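You operate a simulated robot arm through the tools that you are given. There is no shell and no other tool. Be economical: measure what you need, move in short steps, check, and stop when the job is done.

Carry out the task below with a simulated robot arm. There is one attempt and no reset: what you move stays moved.

Task
Test the relay in the socket at its printed volts: good to the green tray, bad to the red.
Fine: the trays beside the tester; switch off before it comes out.

The check looks at the end state, three seconds after you hand in, the way a careful person would. Anything else that was tipped, shoved, dropped, spilled or broken makes it a failure.

Robot
A 7-joint arm with a two-finger parallel gripper, fixed in place. Base frame: the origin is at the foot of the arm, x ahead of it, y to its left, z up; the work surface is at about z = 0. Readings come in m, degrees, newtons and seconds.
With the tool pointing down near the work surface it reaches from about 0.24 to 0.62 m from the base axis. Its first joint turns from -66.0 to 66.0 degrees. Payload 2.6 kg.
The TCP is the grasp point between the finger pads, 0.03 m short of the fingertips. In the tool frame z runs along the fingers and y along their closing line. The gripper opens to 0.094 m. The fingers are 0.028 m wide and 0.01 m thick; the gripper's body (0.05 by 0.096 m) begins 0.055 m behind the TCP.
Orientation is told as [roll, pitch, yaw] about the base's x, y, z axes, in that order, counted from this pose: with the fingers straight down and closing along the base's y, the tool's x points along the base's -x, its y along +y and its z along -z.

Tools
- The arm moves only by the tool play_rows. Its argument "targets" is a list of rows, each an object (a shift or turn left out is 0, a gripper value left out holds the last) with "rot": the turn, a rotation vector about the base's x, y, z in degrees, a list of three; "offset": the shift along the base's x, y, z in m, a list of three; "gripper": the finger opening in m, from 0 to 0.094. In form: [{"rot": [wx, wy, wz], "offset": [tx, ty, tz], "gripper": gripper}, ...]. A call has 1 to 12 rows; each row is the pose to reach, as a shift and turn from the pose commanded when the call began. Rows are played at 5 a second. More than 0.05 m and 8.6 degrees between two rows, or a gripper value outside its range, and nothing of the call is played. A pose out of reach is approached as far as the arm can. The call stops where the force on the tool passes 40 N (or 10 N more than at its start, if that is more) or the arm is blocked; 0.2 s more then pass. Each finger travels about 0.072 m/s and halts on what it meets, pressing with about 24 N; the grip force reading is that of the motor and also rises with nothing between the fingers. The clock runs only during rows and for 0.2 s after the last one: add rows that repeat a pose to give the fingers time. The reply holds the time, the measured pose of the TCP, the force on the tool along the base axes, the opening and the grip force, in the units named above and with some noise, with the torque about the TCP (base axes, N m) and any sound that the robot's microphone picked up, and new pictures: "show" is both (left out), scene, wrist or none.
- Cameras (640 x 400 px; columns grow to the right, rows downward): "scene" is fixed at [0.0326, 0.4278, 0.5713]; the picture's right is [-0.80, -0.60, 0.00], its down [-0.30, 0.41, -0.86] and it looks along [0.51, -0.69, -0.51] (base axes); focal length 326 px, centre (320, 200). "wrist" rides on the gripper at [0.076, 0.014, -0.102] in the tool frame; the picture's right is [-0.18, 0.98, 0.00], its down [-0.75, -0.14, -0.64] and it looks along [-0.63, -0.12, 0.77] (tool axes); focal length 243 px, centre (320, 200). There is no depth. A picture from a camera that has moved, and an enlarged one, comes with that camera's place and axes in the base frame and with its lens.
- close_up(camera, box): a new picture of the part [left, top, right, bottom] of that camera's present view, enlarged. It takes no simulated time.
- finish_job(): hands the job in; it is judged then, once.

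Go step by step. Nothing tells you positions but the pictures and the camera data: compare them with the known pose of the tool, close in by small moves and look again before you grip or let go. The budget is 120 turns and 200 pictures, counting those below and the enlarged ones. Unless the task says otherwise, let go and move clear before handing in, and close with one line.

The tools are called after "Request:" as a command line: name --argument value ..., lists and objects as JSON in quotes. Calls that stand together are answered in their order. play_rows: Moves the arm, as the interface text tells. Its arguments: {"type":"object","properties":{"targets":{"type":"array","items":{"type":"object","properties":{"rot":{"type":"array","items":{"type":"number"}},"offset":{"type":"array","items":{"type":"number"}},"gripper":{"type":"number"}}}},"show":{"type":"string","enum":["both","scene","wrist","none"]}},"required":["targets"]} The other tools are called the same way: close_up (camera, box) takes an enlarged picture of a part of a camera's view; finish_job () hands the job in.

At the start:

```text
time_s: 0.0
tcp_pos: [0.3024, -0.1444, 0.3701]
tool_rot: [0.0, 0.1, 0.0]
ft_force: [0.5, 0.3, -0.3]
wrist_torque: [0.0, 0.02, 0.01]
grip_width: 0.094
grasp_force: 0.0
```

scene: 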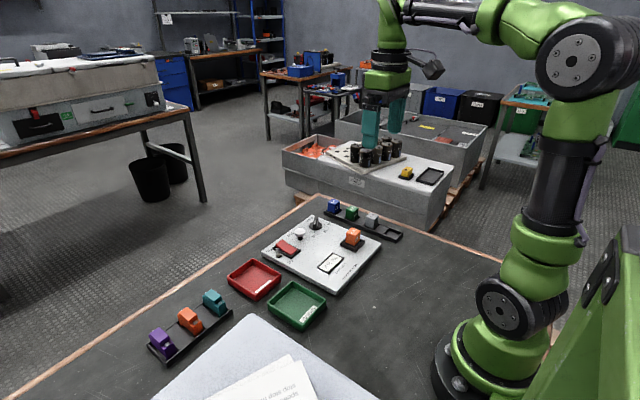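
wrist: 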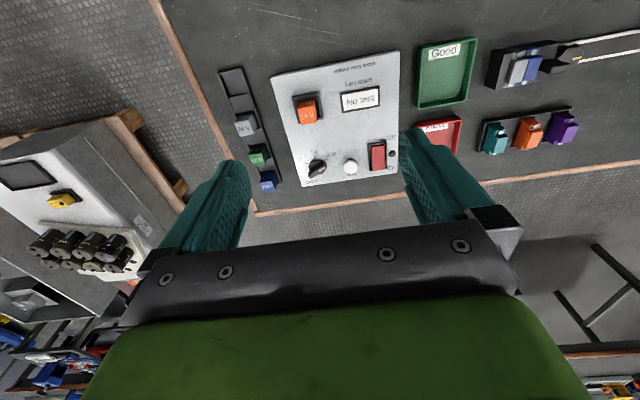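

I see a tester with an orange relay in its socket, a display, a dial, a white button and a red rocker switch, plus green and red trays. I'll look closer at each.

Request:
close_up --camera "wrist" --box '[265, 50, 425, 200]'

Request:
close_up --camera "scene" --box '[250, 195, 410, 295]'

Request:
close_up --camera "scene" --box '[200, 330, 360, 400]'

```text
2.67 times, centred on (345, 125) of wrist
camera zoom: at [0.227, -0.1294, 0.4741], right [0.18, 0.98, 0.0], down [0.75, -0.14, 0.64], along [0.63, -0.12, -0.77], focal length 647 px, centre (253, 400)
```

zoom: 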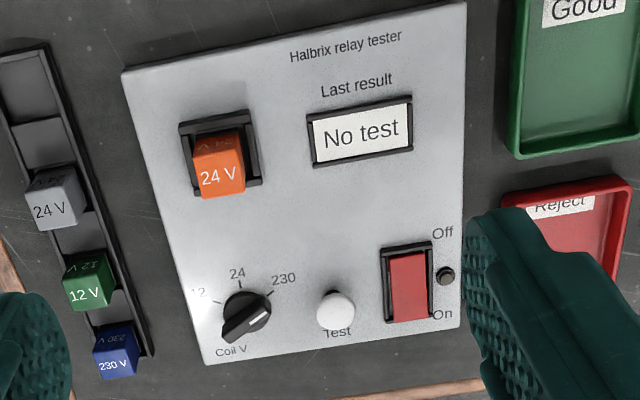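

```text
4.00 times, centred on (330, 245) of scene
camera zoom: at [0.0326, 0.4278, 0.5713], right [-0.8, -0.6, 0.0], down [-0.3, 0.41, -0.86], along [0.51, -0.69, -0.51], focal length 1304 px, centre (280, 20)
```

zoom: 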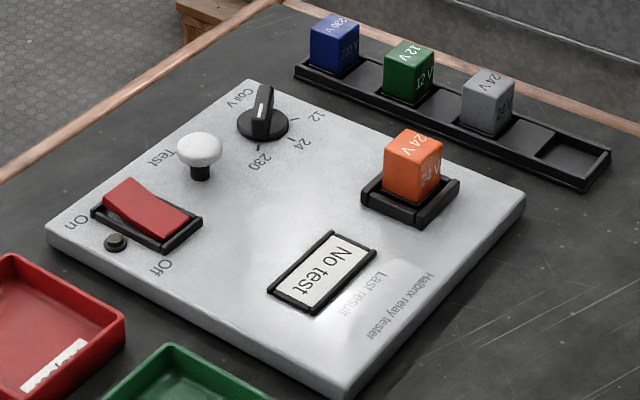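

```text
4.00 times, centred on (280, 365) of scene
camera zoom: at [0.0326, 0.4278, 0.5713], right [-0.8, -0.6, 0.0], down [-0.3, 0.41, -0.86], along [0.51, -0.69, -0.51], focal length 1304 px, centre (480, -460)
```

zoom: 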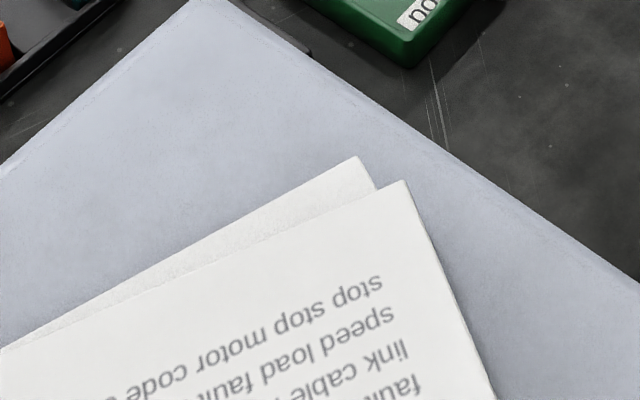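

The relay is marked 24 V, the rocker is off, and the dial looks to be away from 24. I put the knob near (0.495, -0.185), the button near (0.497, -0.115), the rocker near (0.495, -0.061) and the relay near (0.375, -0.18). I'll move over the knob for a closer look.

Request:
play_rows --targets '[{"offset": [0.03, -0.006, -0.025]}, {"offset": [0.06, -0.012, -0.05]}, {"offset": [0.09, -0.018, -0.075]}, {"offset": [0.12, -0.024, -0.1]}, {"offset": [0.15, -0.03, -0.125]}, {"offset": [0.18, -0.038, -0.15]}, {"offset": [0.193, -0.041, -0.17]}, {"offset": [0.193, -0.041, -0.17]}]'

Request:
close_up --camera "wrist" --box '[220, 0, 460, 200]'

Request:
close_up --camera "scene" --box '[300, 200, 380, 260]'

```text
time_s: 1.8
tcp_pos: [0.4944, -0.1878, 0.201]
tool_rot: [0.0, 0.0, 0.0]
ft_force: [0.0, -0.5, 0.5]
wrist_torque: [-0.02, 0.0, -0.01]
grip_width: 0.0938
grasp_force: 0.0
camera wrist: at [0.4186, -0.172, 0.3036], right [0.18, 0.98, 0.0], down [0.75, -0.14, 0.64], along [0.63, -0.12, -0.77], focal length 243 px, centre (320, 200)
```

scene: 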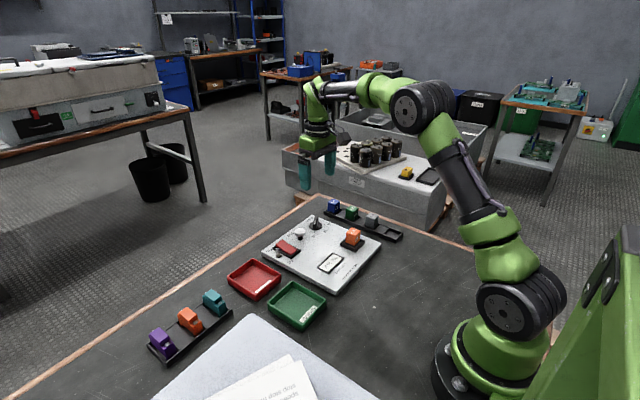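
wrist: 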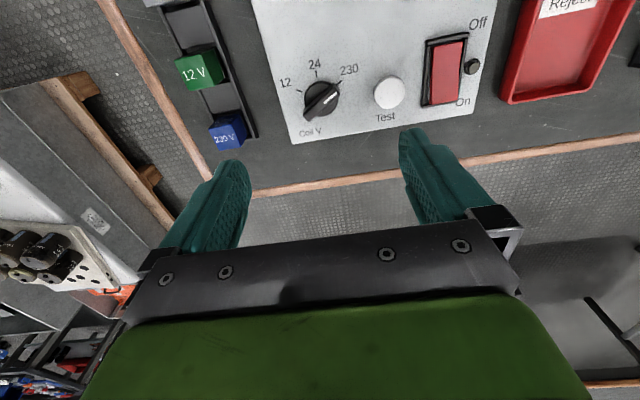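

```text
2.00 times, centred on (340, 100) of wrist
camera zoom: at [0.4186, -0.172, 0.3036], right [0.18, 0.98, 0.0], down [0.75, -0.14, 0.64], along [0.63, -0.12, -0.77], focal length 485 px, centre (280, 400)
```

zoom: 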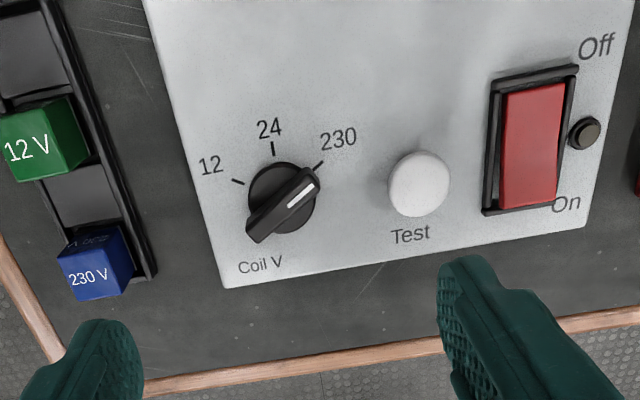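

```text
6.67 times, centred on (340, 230) of scene
camera zoom: at [0.0326, 0.4277, 0.5713], right [-0.8, -0.6, 0.0], down [-0.3, 0.41, -0.86], along [0.51, -0.69, -0.51], focal length 2174 px, centre (187, 0)
```

zoom: 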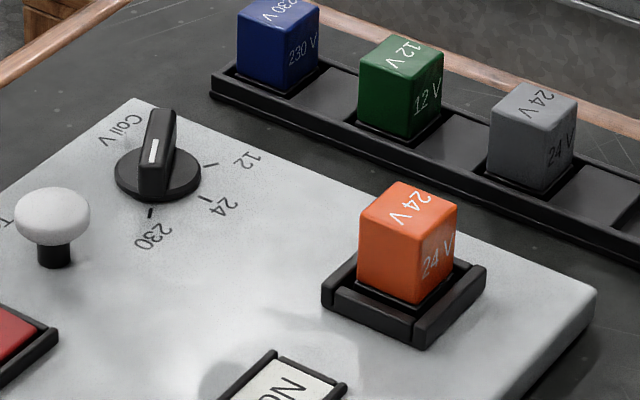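

The dial points to 230, so it has to go about 60° to 24. I take the knob centre to be about (0.503, -0.187). I'll turn the gripper to straddle the handle and lower part of the way.

Request:
play_rows --targets '[{"rot": [0, 0, -7.5], "offset": [0.008, -0.001, 0], "gripper": 0.06}, {"rot": [0, 0, -15], "offset": [0.008, -0.001, 0]}, {"rot": [0, 0, -22.5], "offset": [0.008, -0.001, 0]}, {"rot": [0, 0, -30], "offset": [0.008, -0.001, 0]}, {"rot": [0, 0, -37.5], "offset": [0.008, -0.001, 0]}, {"rot": [0, 0, -45], "offset": [0.008, -0.001, 0]}, {"rot": [0, 0, -52.5], "offset": [0.008, -0.001, -0.02]}, {"rot": [0, 0, -60], "offset": [0.008, -0.001, -0.05]}, {"rot": [0, 0, -60], "offset": [0.008, -0.001, -0.08]}, {"rot": [0, 0, -60], "offset": [0.008, -0.001, -0.08]}]'

Request:
close_up --camera "scene" --box '[270, 170, 390, 260]'

```text
time_s: 4.0
tcp_pos: [0.5043, -0.1855, 0.1195]
tool_rot: [0.0, 0.1, -60.0]
ft_force: [0.6, 1.0, 0.0]
wrist_torque: [0.01, 0.04, 0.04]
grip_width: 0.0599
grasp_force: 0.0
camera wrist: at [0.4786, -0.1125, 0.2226], right [0.94, 0.33, 0.0], down [0.25, -0.72, 0.64], along [0.21, -0.61, -0.77], focal length 243 px, centre (320, 200)
```

scene: 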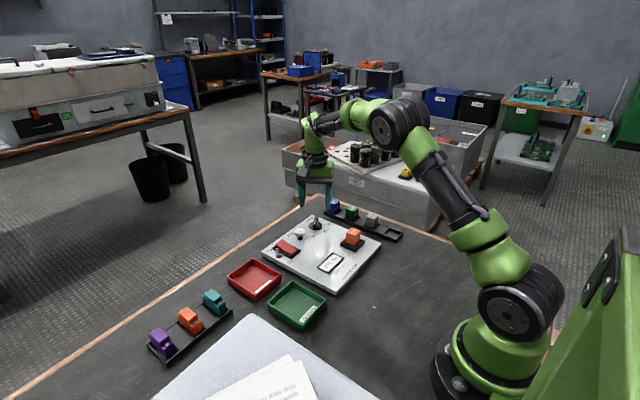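
wrist: 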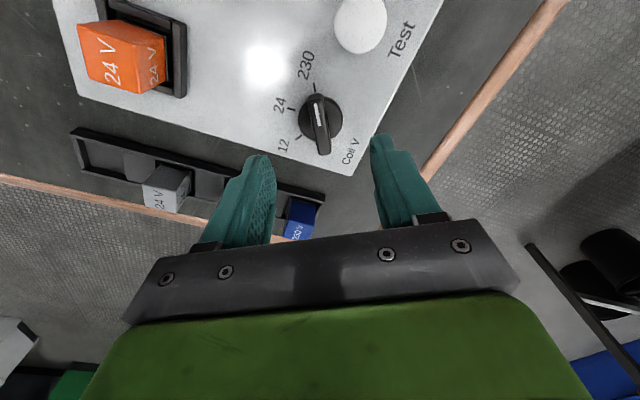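

```text
4.44 times, centred on (330, 215) of scene
camera zoom: at [0.0326, 0.4278, 0.5713], right [-0.8, -0.6, 0.0], down [-0.3, 0.41, -0.86], along [0.51, -0.69, -0.51], focal length 1450 px, centre (276, 133)
```

zoom: 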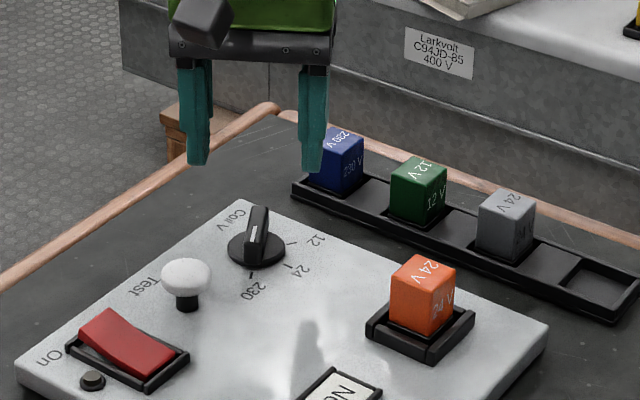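

The knob sits right under the TCP. I'll lower so the fingertips straddle the handle, stopping just above the disc.

Request:
play_rows --targets '[{"offset": [0, 0, -0.02]}, {"offset": [0, 0, -0.035]}, {"offset": [0, 0, -0.042]}, {"offset": [0, 0, -0.046]}, {"offset": [0, 0, -0.046]}]'

Request:
close_up --camera "scene" --box '[270, 170, 390, 260]'

```text
time_s: 5.2
tcp_pos: [0.5033, -0.1861, 0.074]
tool_rot: [-0.1, -0.1, -60.1]
ft_force: [-1.5, -0.5, -0.4]
wrist_torque: [0.01, -0.03, 0.01]
grip_width: 0.0601
grasp_force: 0.1
camera wrist: at [0.4777, -0.1125, 0.1776], right [0.94, 0.33, 0.0], down [0.26, -0.72, 0.64], along [0.21, -0.61, -0.77], focal length 243 px, centre (320, 200)
```

scene: 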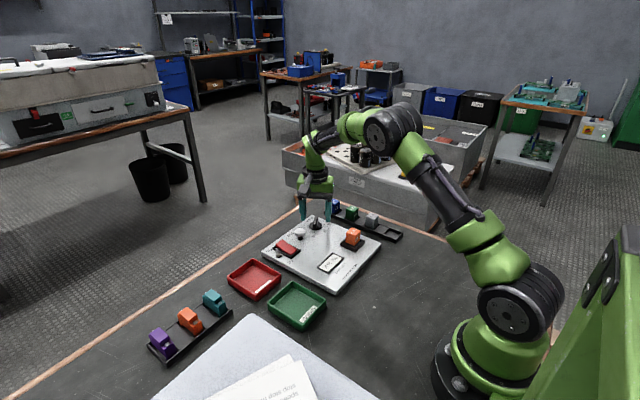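
wrist: 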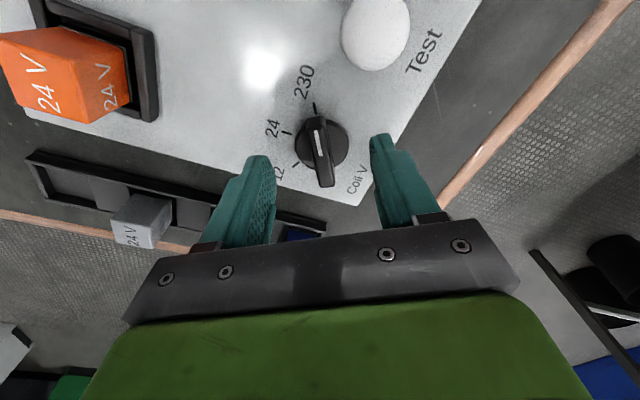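

```text
4.44 times, centred on (330, 215) of scene
camera zoom: at [0.0326, 0.4278, 0.5713], right [-0.8, -0.6, 0.0], down [-0.3, 0.41, -0.86], along [0.51, -0.69, -0.51], focal length 1450 px, centre (276, 133)
```

zoom: 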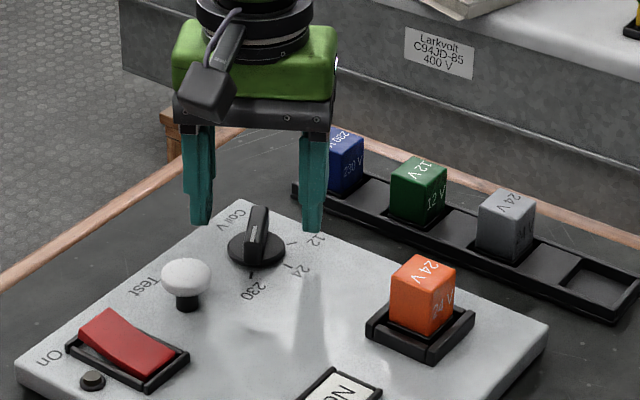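

The fingertips are either side of the handle. I'll go 5 mm lower and close.

Request:
play_rows --targets '[{"offset": [0, 0, -0.003]}, {"offset": [0, 0, -0.005]}, {"offset": [0, 0, -0.005], "gripper": 0.03}, {"offset": [0, 0, -0.005], "gripper": 0.0}, {"offset": [0, 0, -0.005], "gripper": 0.0}, {"offset": [0, 0, -0.005], "gripper": 0.0}]'

Request:
close_up --camera "scene" --box '[270, 170, 390, 260]'

```text
time_s: 6.6
tcp_pos: [0.5041, -0.1857, 0.0698]
tool_rot: [0.0, 0.0, -59.8]
ft_force: [4.3, -1.0, -3.3]
wrist_torque: [0.16, 0.0, 0.01]
grip_width: 0.0118
grasp_force: 45.1
camera wrist: at [0.4785, -0.1124, 0.1738], right [0.94, 0.33, 0.0], down [0.26, -0.72, 0.64], along [0.21, -0.61, -0.77], focal length 243 px, centre (320, 200)
```

scene: 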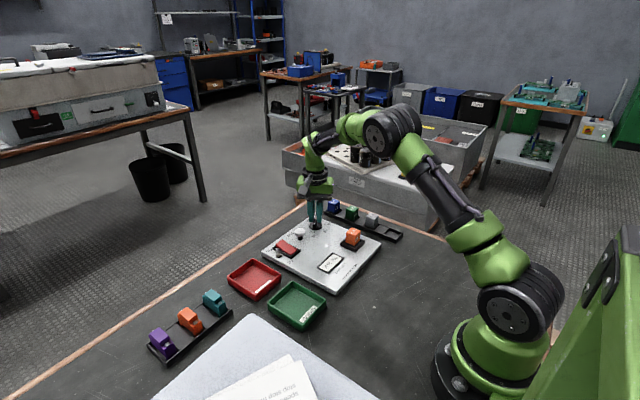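
wrist: 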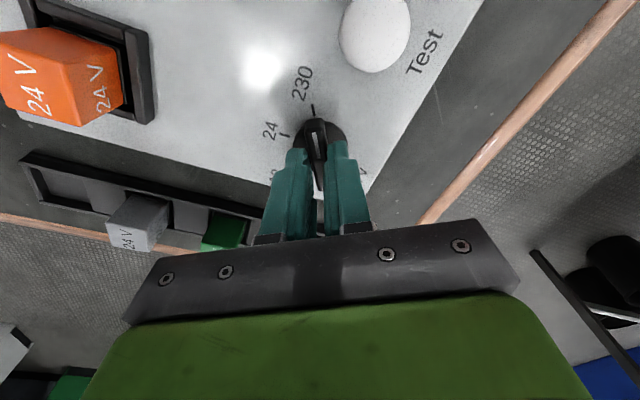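

```text
4.44 times, centred on (330, 215) of scene
camera zoom: at [0.0326, 0.4277, 0.5713], right [-0.8, -0.6, 0.0], down [-0.3, 0.41, -0.86], along [0.51, -0.69, -0.51], focal length 1450 px, centre (276, 133)
```

zoom: 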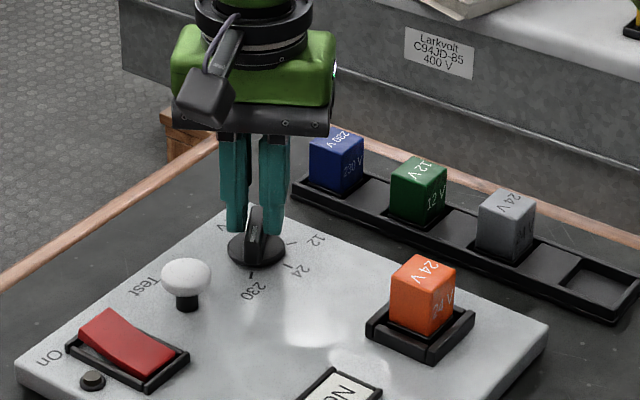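

The handle is gripped (12 mm). I'll turn it 60° towards 24.

Request:
play_rows --targets '[{"rot": [0, 0, 7.5]}, {"rot": [0, 0, 15]}, {"rot": [0, 0, 22.5]}, {"rot": [0, 0, 30]}, {"rot": [0, 0, 37.5]}, {"rot": [0, 0, 45]}, {"rot": [0, 0, 52.5]}, {"rot": [0, 0, 60]}, {"rot": [0, 0, 60]}]'

Request:
close_up --camera "wrist" --box '[240, 60, 400, 180]'

```text
time_s: 8.7
tcp_pos: [0.5024, -0.1873, 0.0701]
tool_rot: [-0.1, 0.1, 0.0]
ft_force: [-3.3, 0.5, 2.2]
wrist_torque: [0.01, -0.46, 0.03]
grip_width: 0.0121
grasp_force: 44.8
stopped in row 9: the force on the tool passed its limit at 40 N (the readings are from after the stop); the commanded pose is now the measured one
camera wrist: at [0.4275, -0.1727, 0.1737], right [0.18, 0.98, 0.0], down [0.75, -0.14, 0.64], along [0.63, -0.12, -0.77], focal length 243 px, centre (320, 200)
```

scene: 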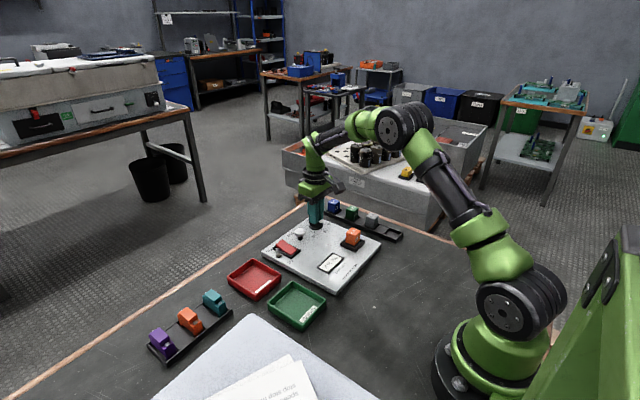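
wrist: 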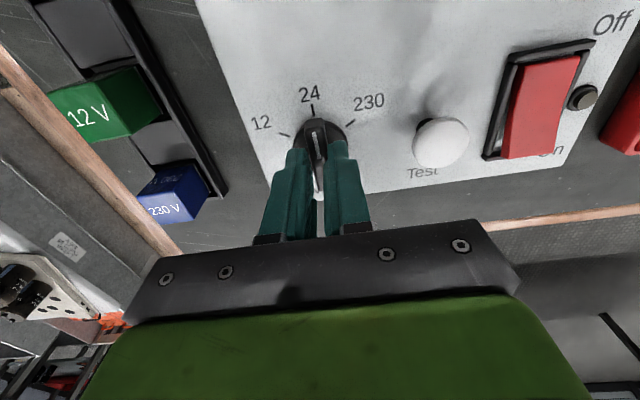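

```text
3.33 times, centred on (320, 120) of wrist
camera zoom: at [0.4275, -0.1727, 0.1737], right [0.18, 0.98, 0.0], down [0.75, -0.14, 0.64], along [0.63, -0.12, -0.77], focal length 809 px, centre (320, 467)
```

zoom: 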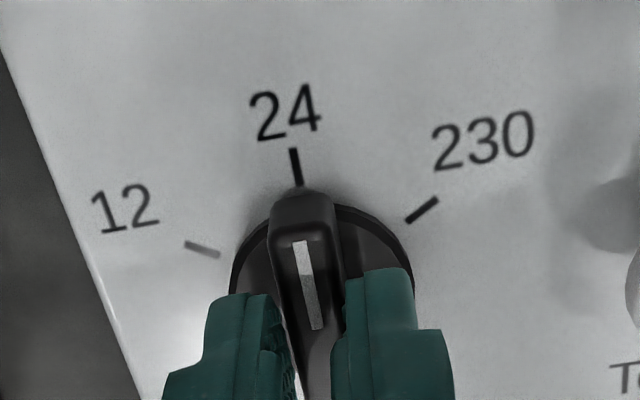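

The dial is on 24. Next I'll release, rise, close the fingers, tilt 20° so one fingertip edge leads, and hover over the rocker's "On" end.

Request:
play_rows --targets '[{"gripper": 0.04}, {"gripper": 0.04}, {"offset": [0, 0, 0.03]}, {"offset": [0, 0, 0.06]}, {"offset": [0.003, 0.04, 0.06], "rot": [0, 5, 0], "gripper": 0.0}, {"offset": [0.006, 0.08, 0.06], "rot": [0, 10, 0]}, {"offset": [0.009, 0.12, 0.06], "rot": [0, 15, 0]}, {"offset": [0.009, 0.125, 0.05], "rot": [0, 20, 0]}, {"offset": [0.009, 0.125, 0.035], "rot": [0, 20, 0]}, {"offset": [0.009, 0.125, 0.035], "rot": [0, 20, 0]}]'

Request:
close_up --camera "wrist" --box '[200, 20, 440, 190]'

Request:
close_up --camera "scene" --box '[240, 190, 360, 280]'

```text
time_s: 10.9
tcp_pos: [0.5133, -0.0617, 0.1078]
tool_rot: [-0.1, 20.0, 0.0]
ft_force: [-0.3, 0.5, 0.0]
wrist_torque: [0.04, -0.03, 0.01]
grip_width: 0.0
grasp_force: 23.5
camera wrist: at [0.477, -0.0472, 0.2305], right [0.17, 0.98, -0.06], down [0.93, -0.14, 0.34], along [0.33, -0.12, -0.94], focal length 243 px, centre (320, 200)
```

scene: 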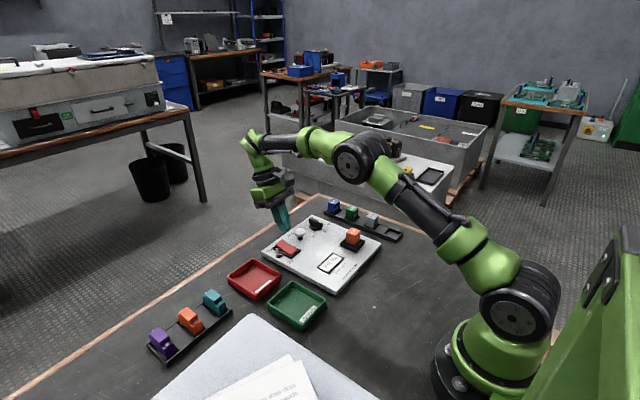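
wrist: 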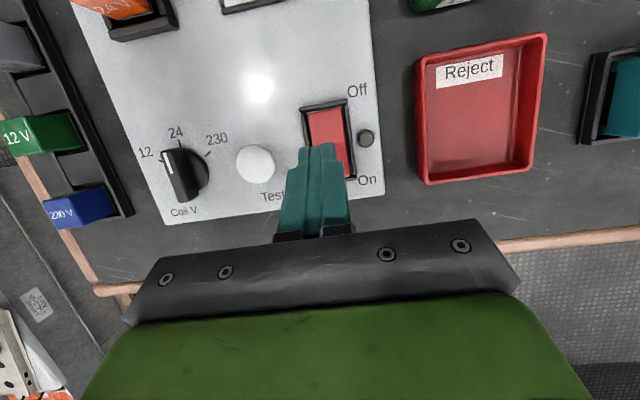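

```text
2.35 times, centred on (320, 105) of wrist
camera zoom: at [0.477, -0.0472, 0.2305], right [0.17, 0.98, -0.06], down [0.93, -0.14, 0.34], along [0.33, -0.12, -0.94], focal length 571 px, centre (320, 424)
```

zoom: 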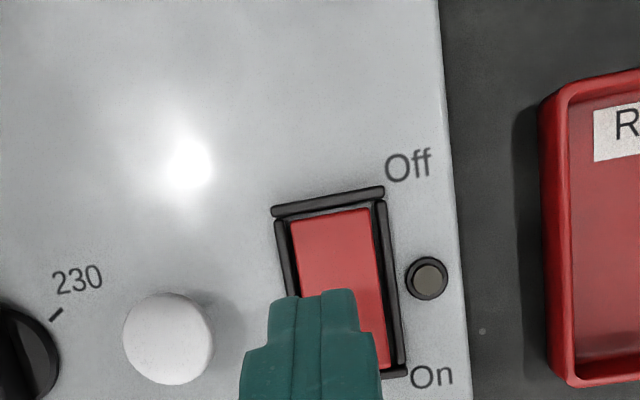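

```text
4.44 times, centred on (300, 235) of scene
camera zoom: at [0.0326, 0.4278, 0.5713], right [-0.8, -0.6, 0.0], down [-0.3, 0.41, -0.86], along [0.51, -0.69, -0.51], focal length 1450 px, centre (409, 44)
```

zoom: 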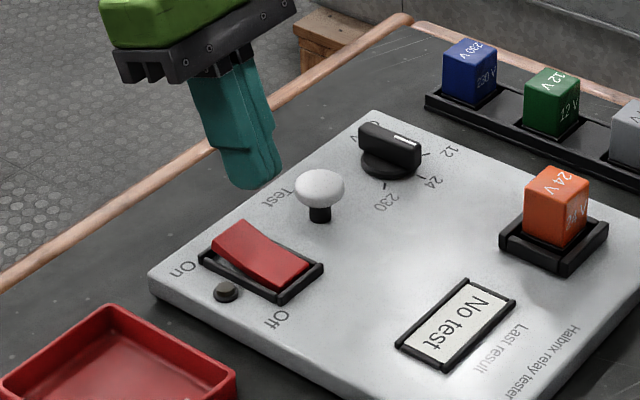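

The On end is centred near (0.518, -0.057). I'll shift a few millimetres and press down gradually.

Request:
play_rows --targets '[{"offset": [0.004, 0.005, 0], "rot": [0, 0, 0]}, {"offset": [0.004, 0.005, -0.015]}, {"offset": [0.004, 0.005, -0.02]}, {"offset": [0.004, 0.005, -0.024]}, {"offset": [0.004, 0.005, -0.028]}, {"offset": [0.004, 0.005, -0.031]}, {"offset": [0.004, 0.005, -0.034]}, {"offset": [0.004, 0.005, -0.036]}]'

Request:
close_up --camera "scene" --box '[240, 190, 360, 280]'

```text
time_s: 12.7
tcp_pos: [0.5158, -0.058, 0.069]
tool_rot: [0.0, 20.1, 0.0]
ft_force: [-0.6, 0.3, 1.7]
wrist_torque: [-0.02, 0.01, 0.02]
grip_width: 0.0
grasp_force: 24.4
camera wrist: at [0.4798, -0.0428, 0.1923], right [0.17, 0.98, -0.07], down [0.93, -0.14, 0.34], along [0.33, -0.12, -0.94], focal length 243 px, centre (320, 200)
```

scene: 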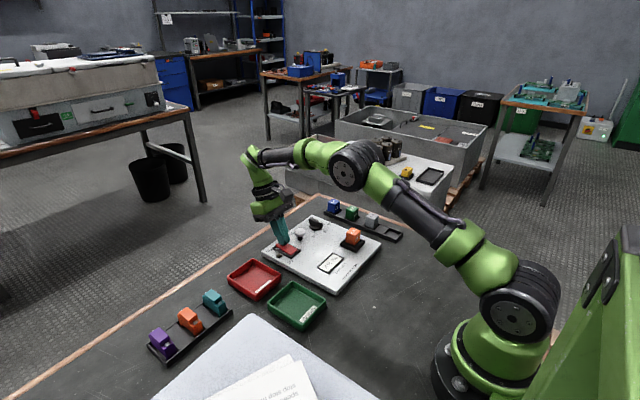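
wrist: 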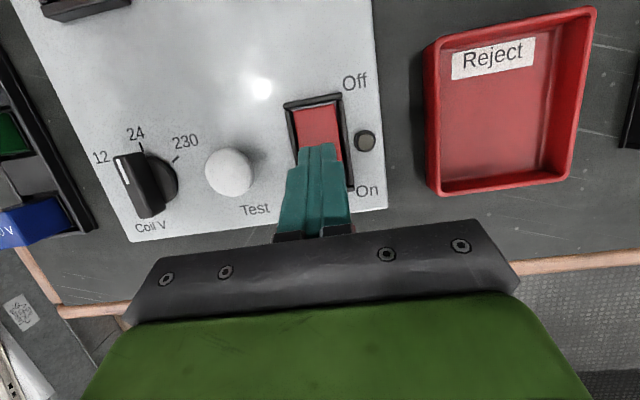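

```text
4.44 times, centred on (300, 235) of scene
camera zoom: at [0.0326, 0.4278, 0.5713], right [-0.8, -0.6, 0.0], down [-0.3, 0.41, -0.86], along [0.51, -0.69, -0.51], focal length 1450 px, centre (409, 44)
```

zoom: 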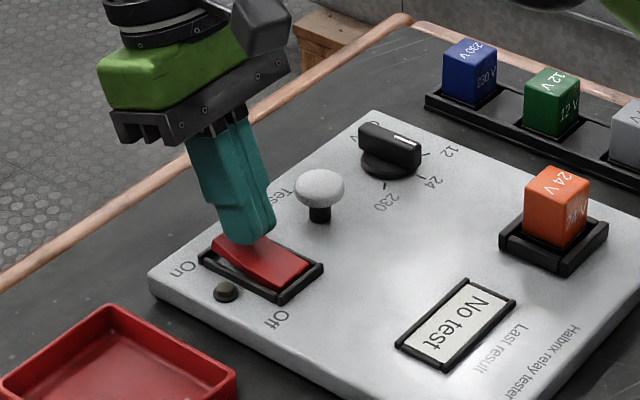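

The tip is just touching the On half of the rocker. I'll keep pressing in small steps.

Request:
play_rows --targets '[{"offset": [0.002, 0, -0.002]}, {"offset": [0.002, 0, -0.004]}, {"offset": [0.002, 0, -0.006]}, {"offset": [0.002, 0, -0.008]}, {"offset": [0.002, 0, -0.01]}, {"offset": [0.002, 0, -0.012]}]'

Request:
close_up --camera "scene" --box '[240, 190, 360, 280]'

```text
time_s: 14.3
tcp_pos: [0.5199, -0.0578, 0.0609]
tool_rot: [0.0, 19.7, -0.1]
ft_force: [-0.6, 0.0, 2.2]
wrist_torque: [0.01, 0.03, -0.02]
grip_width: 0.0
grasp_force: 23.2
heard: click
stopped in row 6: the force on the tool passed its limit at 41 N (the readings are from after the stop); the commanded pose is now the measured one
camera wrist: at [0.4827, -0.0421, 0.1848], right [0.17, 0.98, -0.06], down [0.93, -0.14, 0.35], along [0.34, -0.12, -0.93], focal length 243 px, centre (320, 200)
```

scene: 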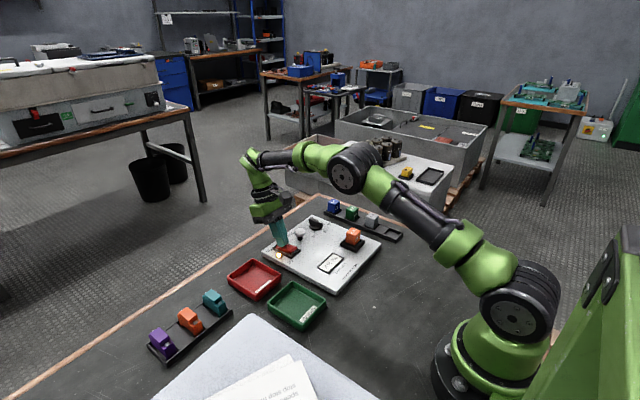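
wrist: 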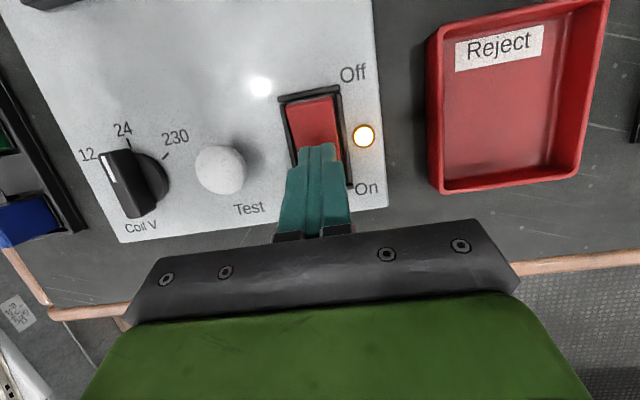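

```text
4.44 times, centred on (300, 235) of scene
camera zoom: at [0.0326, 0.4277, 0.5713], right [-0.8, -0.6, 0.0], down [-0.3, 0.41, -0.86], along [0.51, -0.69, -0.51], focal length 1450 px, centre (409, 44)
```

zoom: 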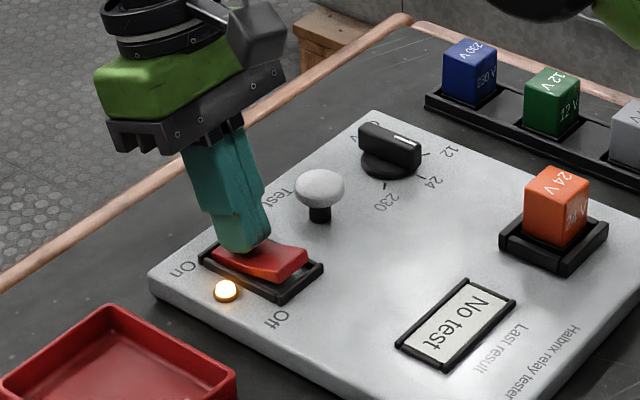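

The switch clicked on and the lamp is lit. I'll rise, straighten the tool and hover over the Test button.

Request:
play_rows --targets '[{"offset": [0, 0, 0.03]}, {"offset": [-0.002, -0.005, 0.06], "rot": [0, -6, 0]}, {"offset": [-0.01, -0.03, 0.06], "rot": [0, -13, 0]}, {"offset": [-0.018, -0.058, 0.05], "rot": [0, -19.7, 0]}, {"offset": [-0.018, -0.058, 0.037], "rot": [0, -19.7, 0]}, {"offset": [-0.018, -0.058, 0.037], "rot": [0, -19.7, 0]}]'

Request:
close_up --camera "scene" --box '[240, 190, 360, 280]'

```text
time_s: 15.7
tcp_pos: [0.501, -0.1144, 0.0967]
tool_rot: [0.1, 0.0, -0.1]
ft_force: [0.4, -0.7, -0.2]
wrist_torque: [-0.02, 0.0, 0.01]
grip_width: 0.0
grasp_force: 23.7
camera wrist: at [0.4248, -0.0999, 0.2014], right [0.19, 0.98, 0.0], down [0.75, -0.14, 0.64], along [0.63, -0.12, -0.77], focal length 243 px, centre (320, 200)
```

scene: 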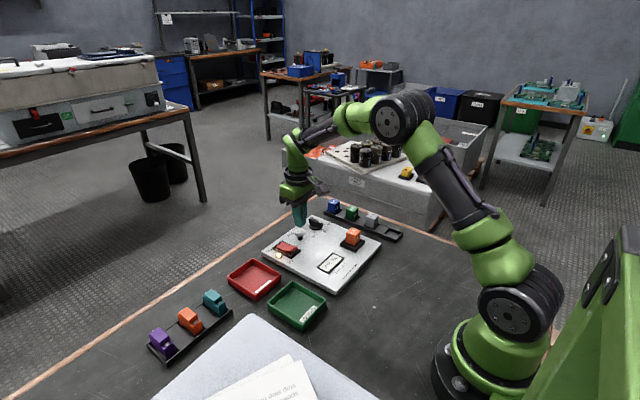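
wrist: 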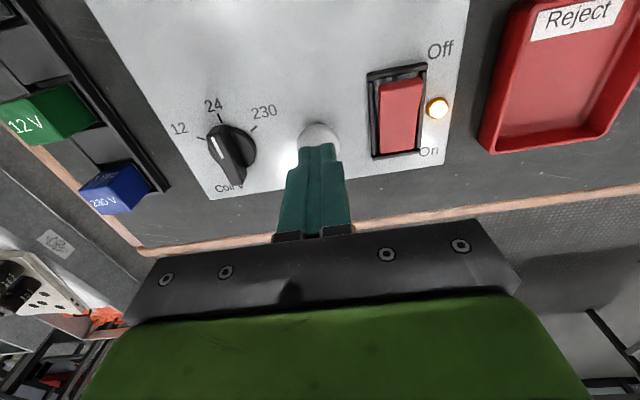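

```text
4.44 times, centred on (300, 235) of scene
camera zoom: at [0.0326, 0.4277, 0.5713], right [-0.8, -0.6, 0.0], down [-0.3, 0.41, -0.86], along [0.51, -0.69, -0.51], focal length 1450 px, centre (409, 44)
```

zoom: 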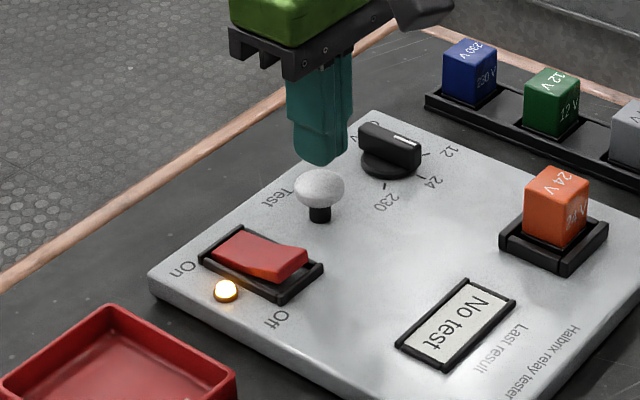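

The fingertips are over the button cap, so I'll press gradually.

Request:
play_rows --targets '[{"offset": [0, 0, -0.008]}, {"offset": [0, 0, -0.013]}, {"offset": [0, 0, -0.016]}, {"offset": [0, 0, -0.019]}, {"offset": [0, 0, -0.022]}, {"offset": [0, 0, -0.024]}, {"offset": [0, 0, -0.026]}, {"offset": [0, 0, -0.026]}]'

Request:
close_up --camera "scene" --box '[240, 190, 360, 280]'

```text
time_s: 17.5
tcp_pos: [0.5014, -0.1148, 0.0727]
tool_rot: [0.0, -0.1, -0.1]
ft_force: [0.8, -1.3, 1.2]
wrist_torque: [0.01, 0.01, 0.0]
grip_width: 0.0
grasp_force: 23.9
camera wrist: at [0.4255, -0.1004, 0.1758], right [0.19, 0.98, 0.0], down [0.75, -0.14, 0.64], along [0.63, -0.12, -0.77], focal length 243 px, centre (320, 200)
```

scene: 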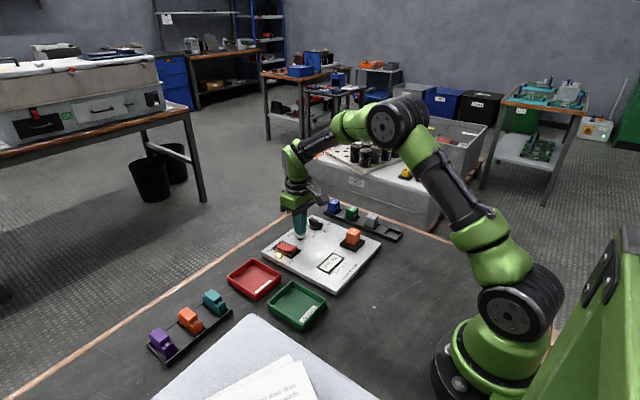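
wrist: 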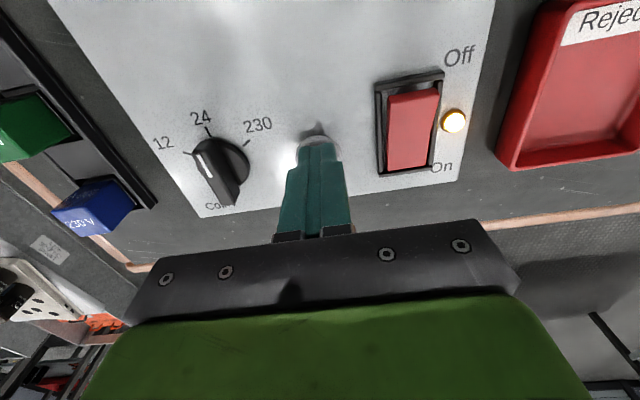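

```text
4.44 times, centred on (300, 235) of scene
camera zoom: at [0.0326, 0.4278, 0.5713], right [-0.8, -0.6, 0.0], down [-0.3, 0.41, -0.86], along [0.51, -0.69, -0.51], focal length 1450 px, centre (409, 44)
```

zoom: 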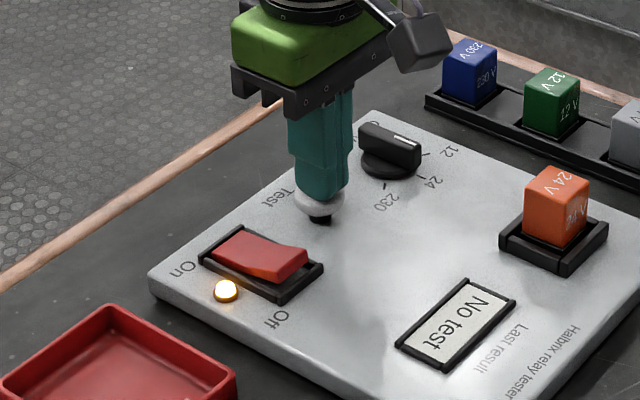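

Contact, and the button has started to go down. I'll press further.

Request:
play_rows --targets '[{"offset": [0, 0, -0.002]}, {"offset": [0, 0, -0.004]}, {"offset": [0, 0, -0.006]}, {"offset": [0, 0, -0.008]}, {"offset": [0, 0, -0.01]}]'

Request:
close_up --camera "scene" --box '[240, 190, 360, 280]'

```text
time_s: 18.7
tcp_pos: [0.5029, -0.116, 0.0642]
tool_rot: [0.1, -0.2, -0.1]
ft_force: [-10.0, 5.9, 21.6]
wrist_torque: [0.11, 0.47, -0.06]
grip_width: 0.0
grasp_force: 23.6
heard: click
camera wrist: at [0.4266, -0.1016, 0.1665], right [0.19, 0.98, 0.0], down [0.75, -0.14, 0.64], along [0.63, -0.12, -0.77], focal length 243 px, centre (320, 200)
```

scene: 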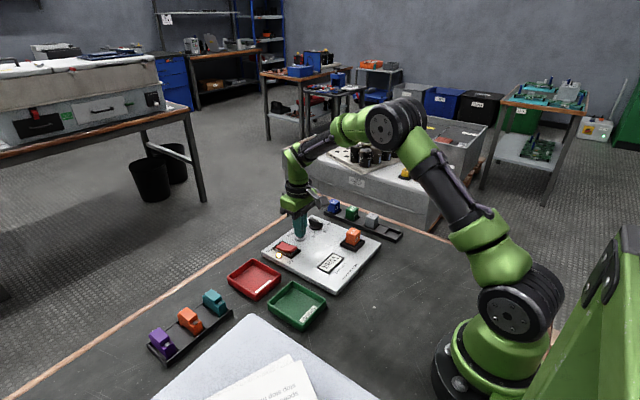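
wrist: 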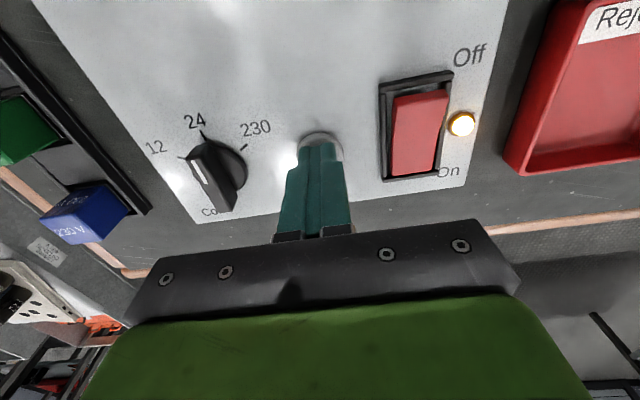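

```text
4.44 times, centred on (300, 235) of scene
camera zoom: at [0.0324, 0.4278, 0.5713], right [-0.8, -0.6, 0.0], down [-0.3, 0.41, -0.86], along [0.51, -0.69, -0.51], focal length 1450 px, centre (409, 44)
```

zoom: 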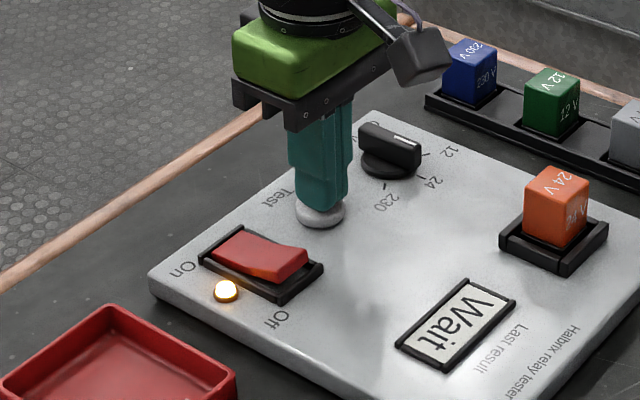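

The display says "Wait". I'll hold the press and watch.

Request:
play_rows --targets '[{"offset": [0, 0, 0]}, {"offset": [0, 0, 0]}, {"offset": [0, 0, 0]}, {"offset": [0, 0, 0]}, {"offset": [0, 0, 0]}, {"offset": [0, 0, 0]}, {"offset": [0, 0, 0]}, {"offset": [0, 0, 0]}, {"offset": [0, 0, 0]}, {"offset": [0, 0, 0]}]' --show "none"

Request:
close_up --camera "scene" --box '[240, 190, 360, 280]'

```text
time_s: 20.9
tcp_pos: [0.503, -0.1161, 0.0623]
tool_rot: [0.0, -0.3, 0.0]
ft_force: [0.8, 9.8, 25.4]
wrist_torque: [0.3, 0.02, 0.03]
grip_width: 0.0002
grasp_force: 23.9
```

```text
4.44 times, centred on (300, 235) of scene
camera zoom: at [0.0324, 0.4278, 0.5713], right [-0.8, -0.6, 0.0], down [-0.3, 0.41, -0.86], along [0.51, -0.69, -0.51], focal length 1450 px, centre (409, 44)
```

zoom: 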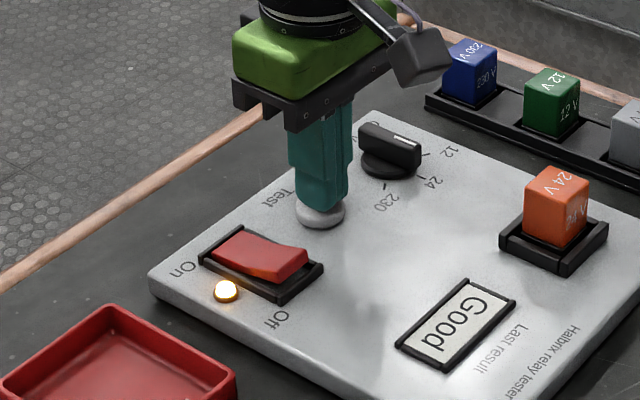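

The result is Good. Next I'll rise and hover over the rocker's "Off" end with the opposite tilt.

Request:
play_rows --targets '[{"offset": [0, 0, 0.03]}, {"offset": [0, 0, 0.06]}, {"offset": [-0.006, 0.02, 0.06], "rot": [0, -7, 0]}, {"offset": [-0.014, 0.045, 0.06], "rot": [0, -14, 0]}, {"offset": [-0.018, 0.058, 0.05], "rot": [0, -20, 0]}, {"offset": [-0.018, 0.058, 0.03], "rot": [0, -20, 0]}, {"offset": [-0.018, 0.058, 0.03], "rot": [0, -20, 0]}]'

Request:
close_up --camera "scene" --box '[240, 190, 360, 280]'

```text
time_s: 22.5
tcp_pos: [0.4824, -0.0575, 0.0906]
tool_rot: [0.1, -20.0, -0.1]
ft_force: [0.4, 0.0, 0.7]
wrist_torque: [-0.02, 0.01, 0.0]
grip_width: 0.0
grasp_force: 23.7
camera wrist: at [0.3759, -0.0435, 0.1624], right [0.17, 0.98, 0.06], down [0.49, -0.14, 0.86], along [0.86, -0.12, -0.5], focal length 243 px, centre (320, 200)
```

scene: 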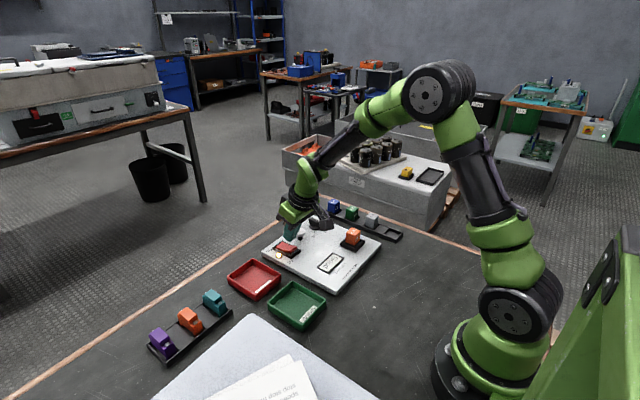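
wrist: 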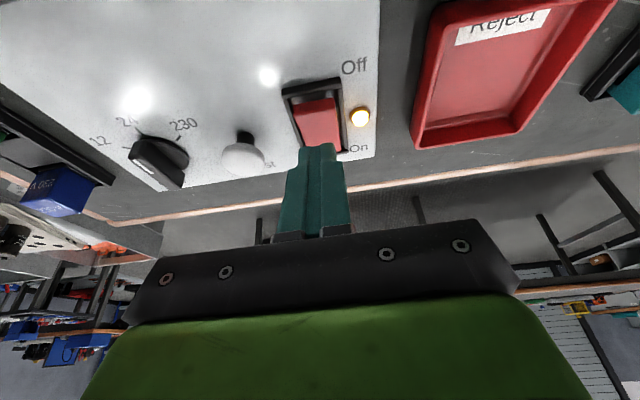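

```text
4.44 times, centred on (300, 235) of scene
camera zoom: at [0.0326, 0.4278, 0.5713], right [-0.8, -0.6, 0.0], down [-0.3, 0.41, -0.86], along [0.51, -0.69, -0.51], focal length 1450 px, centre (409, 44)
```

zoom: 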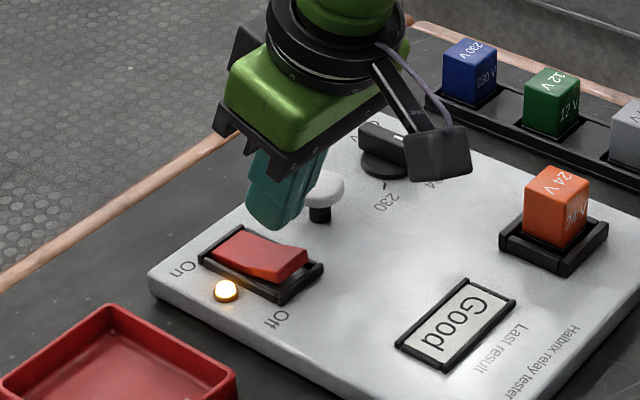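

The tip is lined up over the Off end, so I'll press.

Request:
play_rows --targets '[{"offset": [0, 0, -0.01]}, {"offset": [0, 0, -0.015]}, {"offset": [0, 0, -0.018]}, {"offset": [0, 0, -0.021]}, {"offset": [0, 0, -0.024]}, {"offset": [0, 0, -0.026]}, {"offset": [0, 0, -0.028]}, {"offset": [0, 0, -0.03]}, {"offset": [0, 0, -0.032]}]'

Request:
close_up --camera "scene" --box '[240, 190, 360, 280]'

```text
time_s: 24.5
tcp_pos: [0.4846, -0.0571, 0.0606]
tool_rot: [0.0, -20.3, -0.1]
ft_force: [-19.1, 1.5, 29.0]
wrist_torque: [0.05, 0.69, 0.2]
grip_width: 0.0002
grasp_force: 24.0
heard: click
camera wrist: at [0.3775, -0.0421, 0.1326], right [0.17, 0.98, 0.07], down [0.49, -0.14, 0.86], along [0.86, -0.12, -0.5], focal length 243 px, centre (320, 200)
```

scene: 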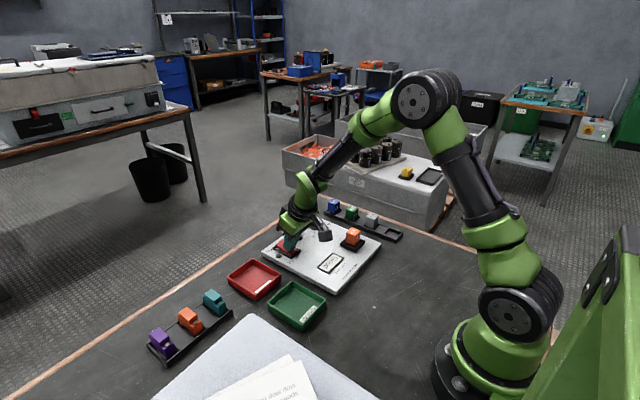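
wrist: 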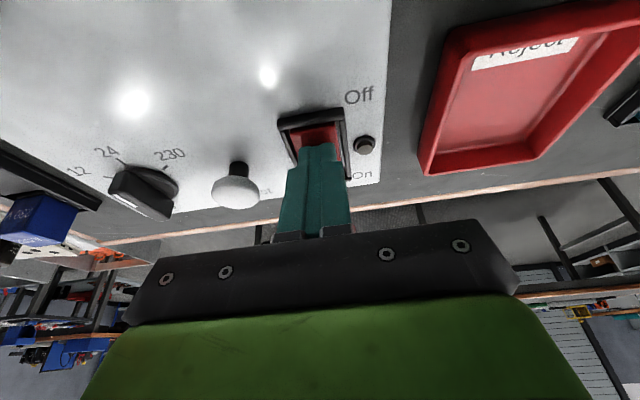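

```text
4.44 times, centred on (300, 235) of scene
camera zoom: at [0.0324, 0.4278, 0.5713], right [-0.8, -0.6, 0.0], down [-0.3, 0.41, -0.86], along [0.51, -0.69, -0.51], focal length 1450 px, centre (409, 44)
```

zoom: 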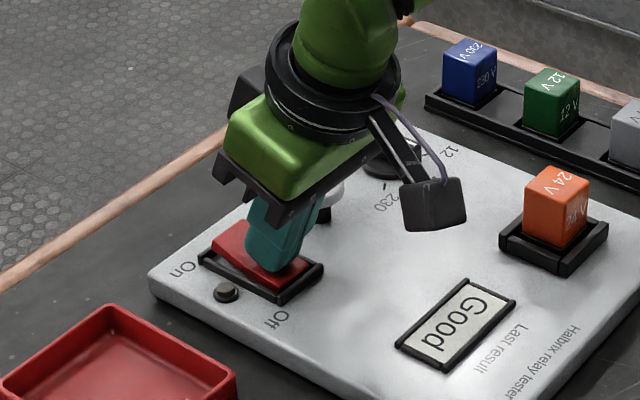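

The tester is off and the lamp is dark. I'll rise, straighten and travel above the relay with the fingers open.

Request:
play_rows --targets '[{"offset": [0, 0, 0.03], "rot": [0, 0, 0]}, {"offset": [0, 0, 0.07], "rot": [0, 5, 0]}, {"offset": [0, 0, 0.1], "rot": [0, 10, 0]}, {"offset": [-0.022, -0.025, 0.11], "rot": [0, 15, 0]}, {"offset": [-0.05, -0.055, 0.11], "rot": [0, 20, 0]}, {"offset": [-0.078, -0.085, 0.11], "rot": [0, 20, 0], "gripper": 0.07}, {"offset": [-0.109, -0.1245, 0.11], "rot": [0, 20, 0]}, {"offset": [-0.109, -0.1245, 0.11], "rot": [0, 20, 0]}]'

Request:
close_up --camera "wrist" --box '[220, 40, 440, 200]'

Request:
close_up --camera "scene" --box '[280, 190, 400, 280]'

```text
refused: row 7 steps farther than a row can; nothing moved
```

```text
2.50 times, centred on (330, 120) of wrist
camera zoom: at [0.3775, -0.0421, 0.1326], right [0.17, 0.98, 0.07], down [0.49, -0.14, 0.86], along [0.86, -0.12, -0.5], focal length 606 px, centre (295, 400)
```

zoom: 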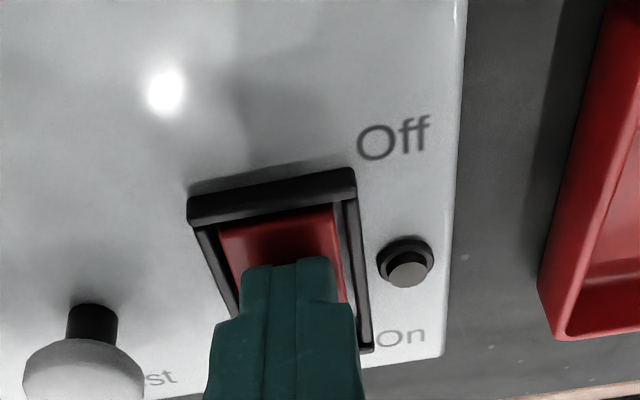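

```text
4.44 times, centred on (340, 235) of scene
camera zoom: at [0.0324, 0.4278, 0.5713], right [-0.8, -0.6, 0.0], down [-0.3, 0.41, -0.86], along [0.51, -0.69, -0.51], focal length 1450 px, centre (231, 44)
```

zoom: 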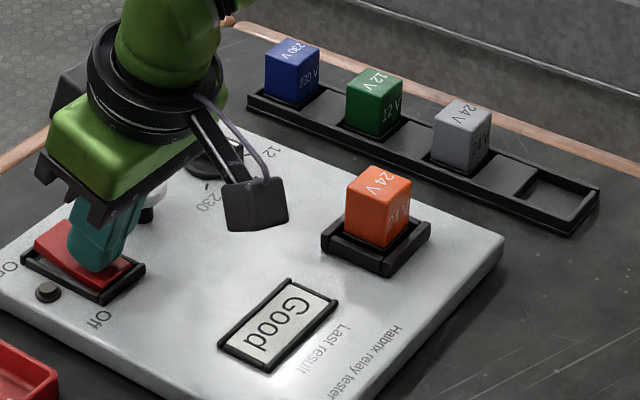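

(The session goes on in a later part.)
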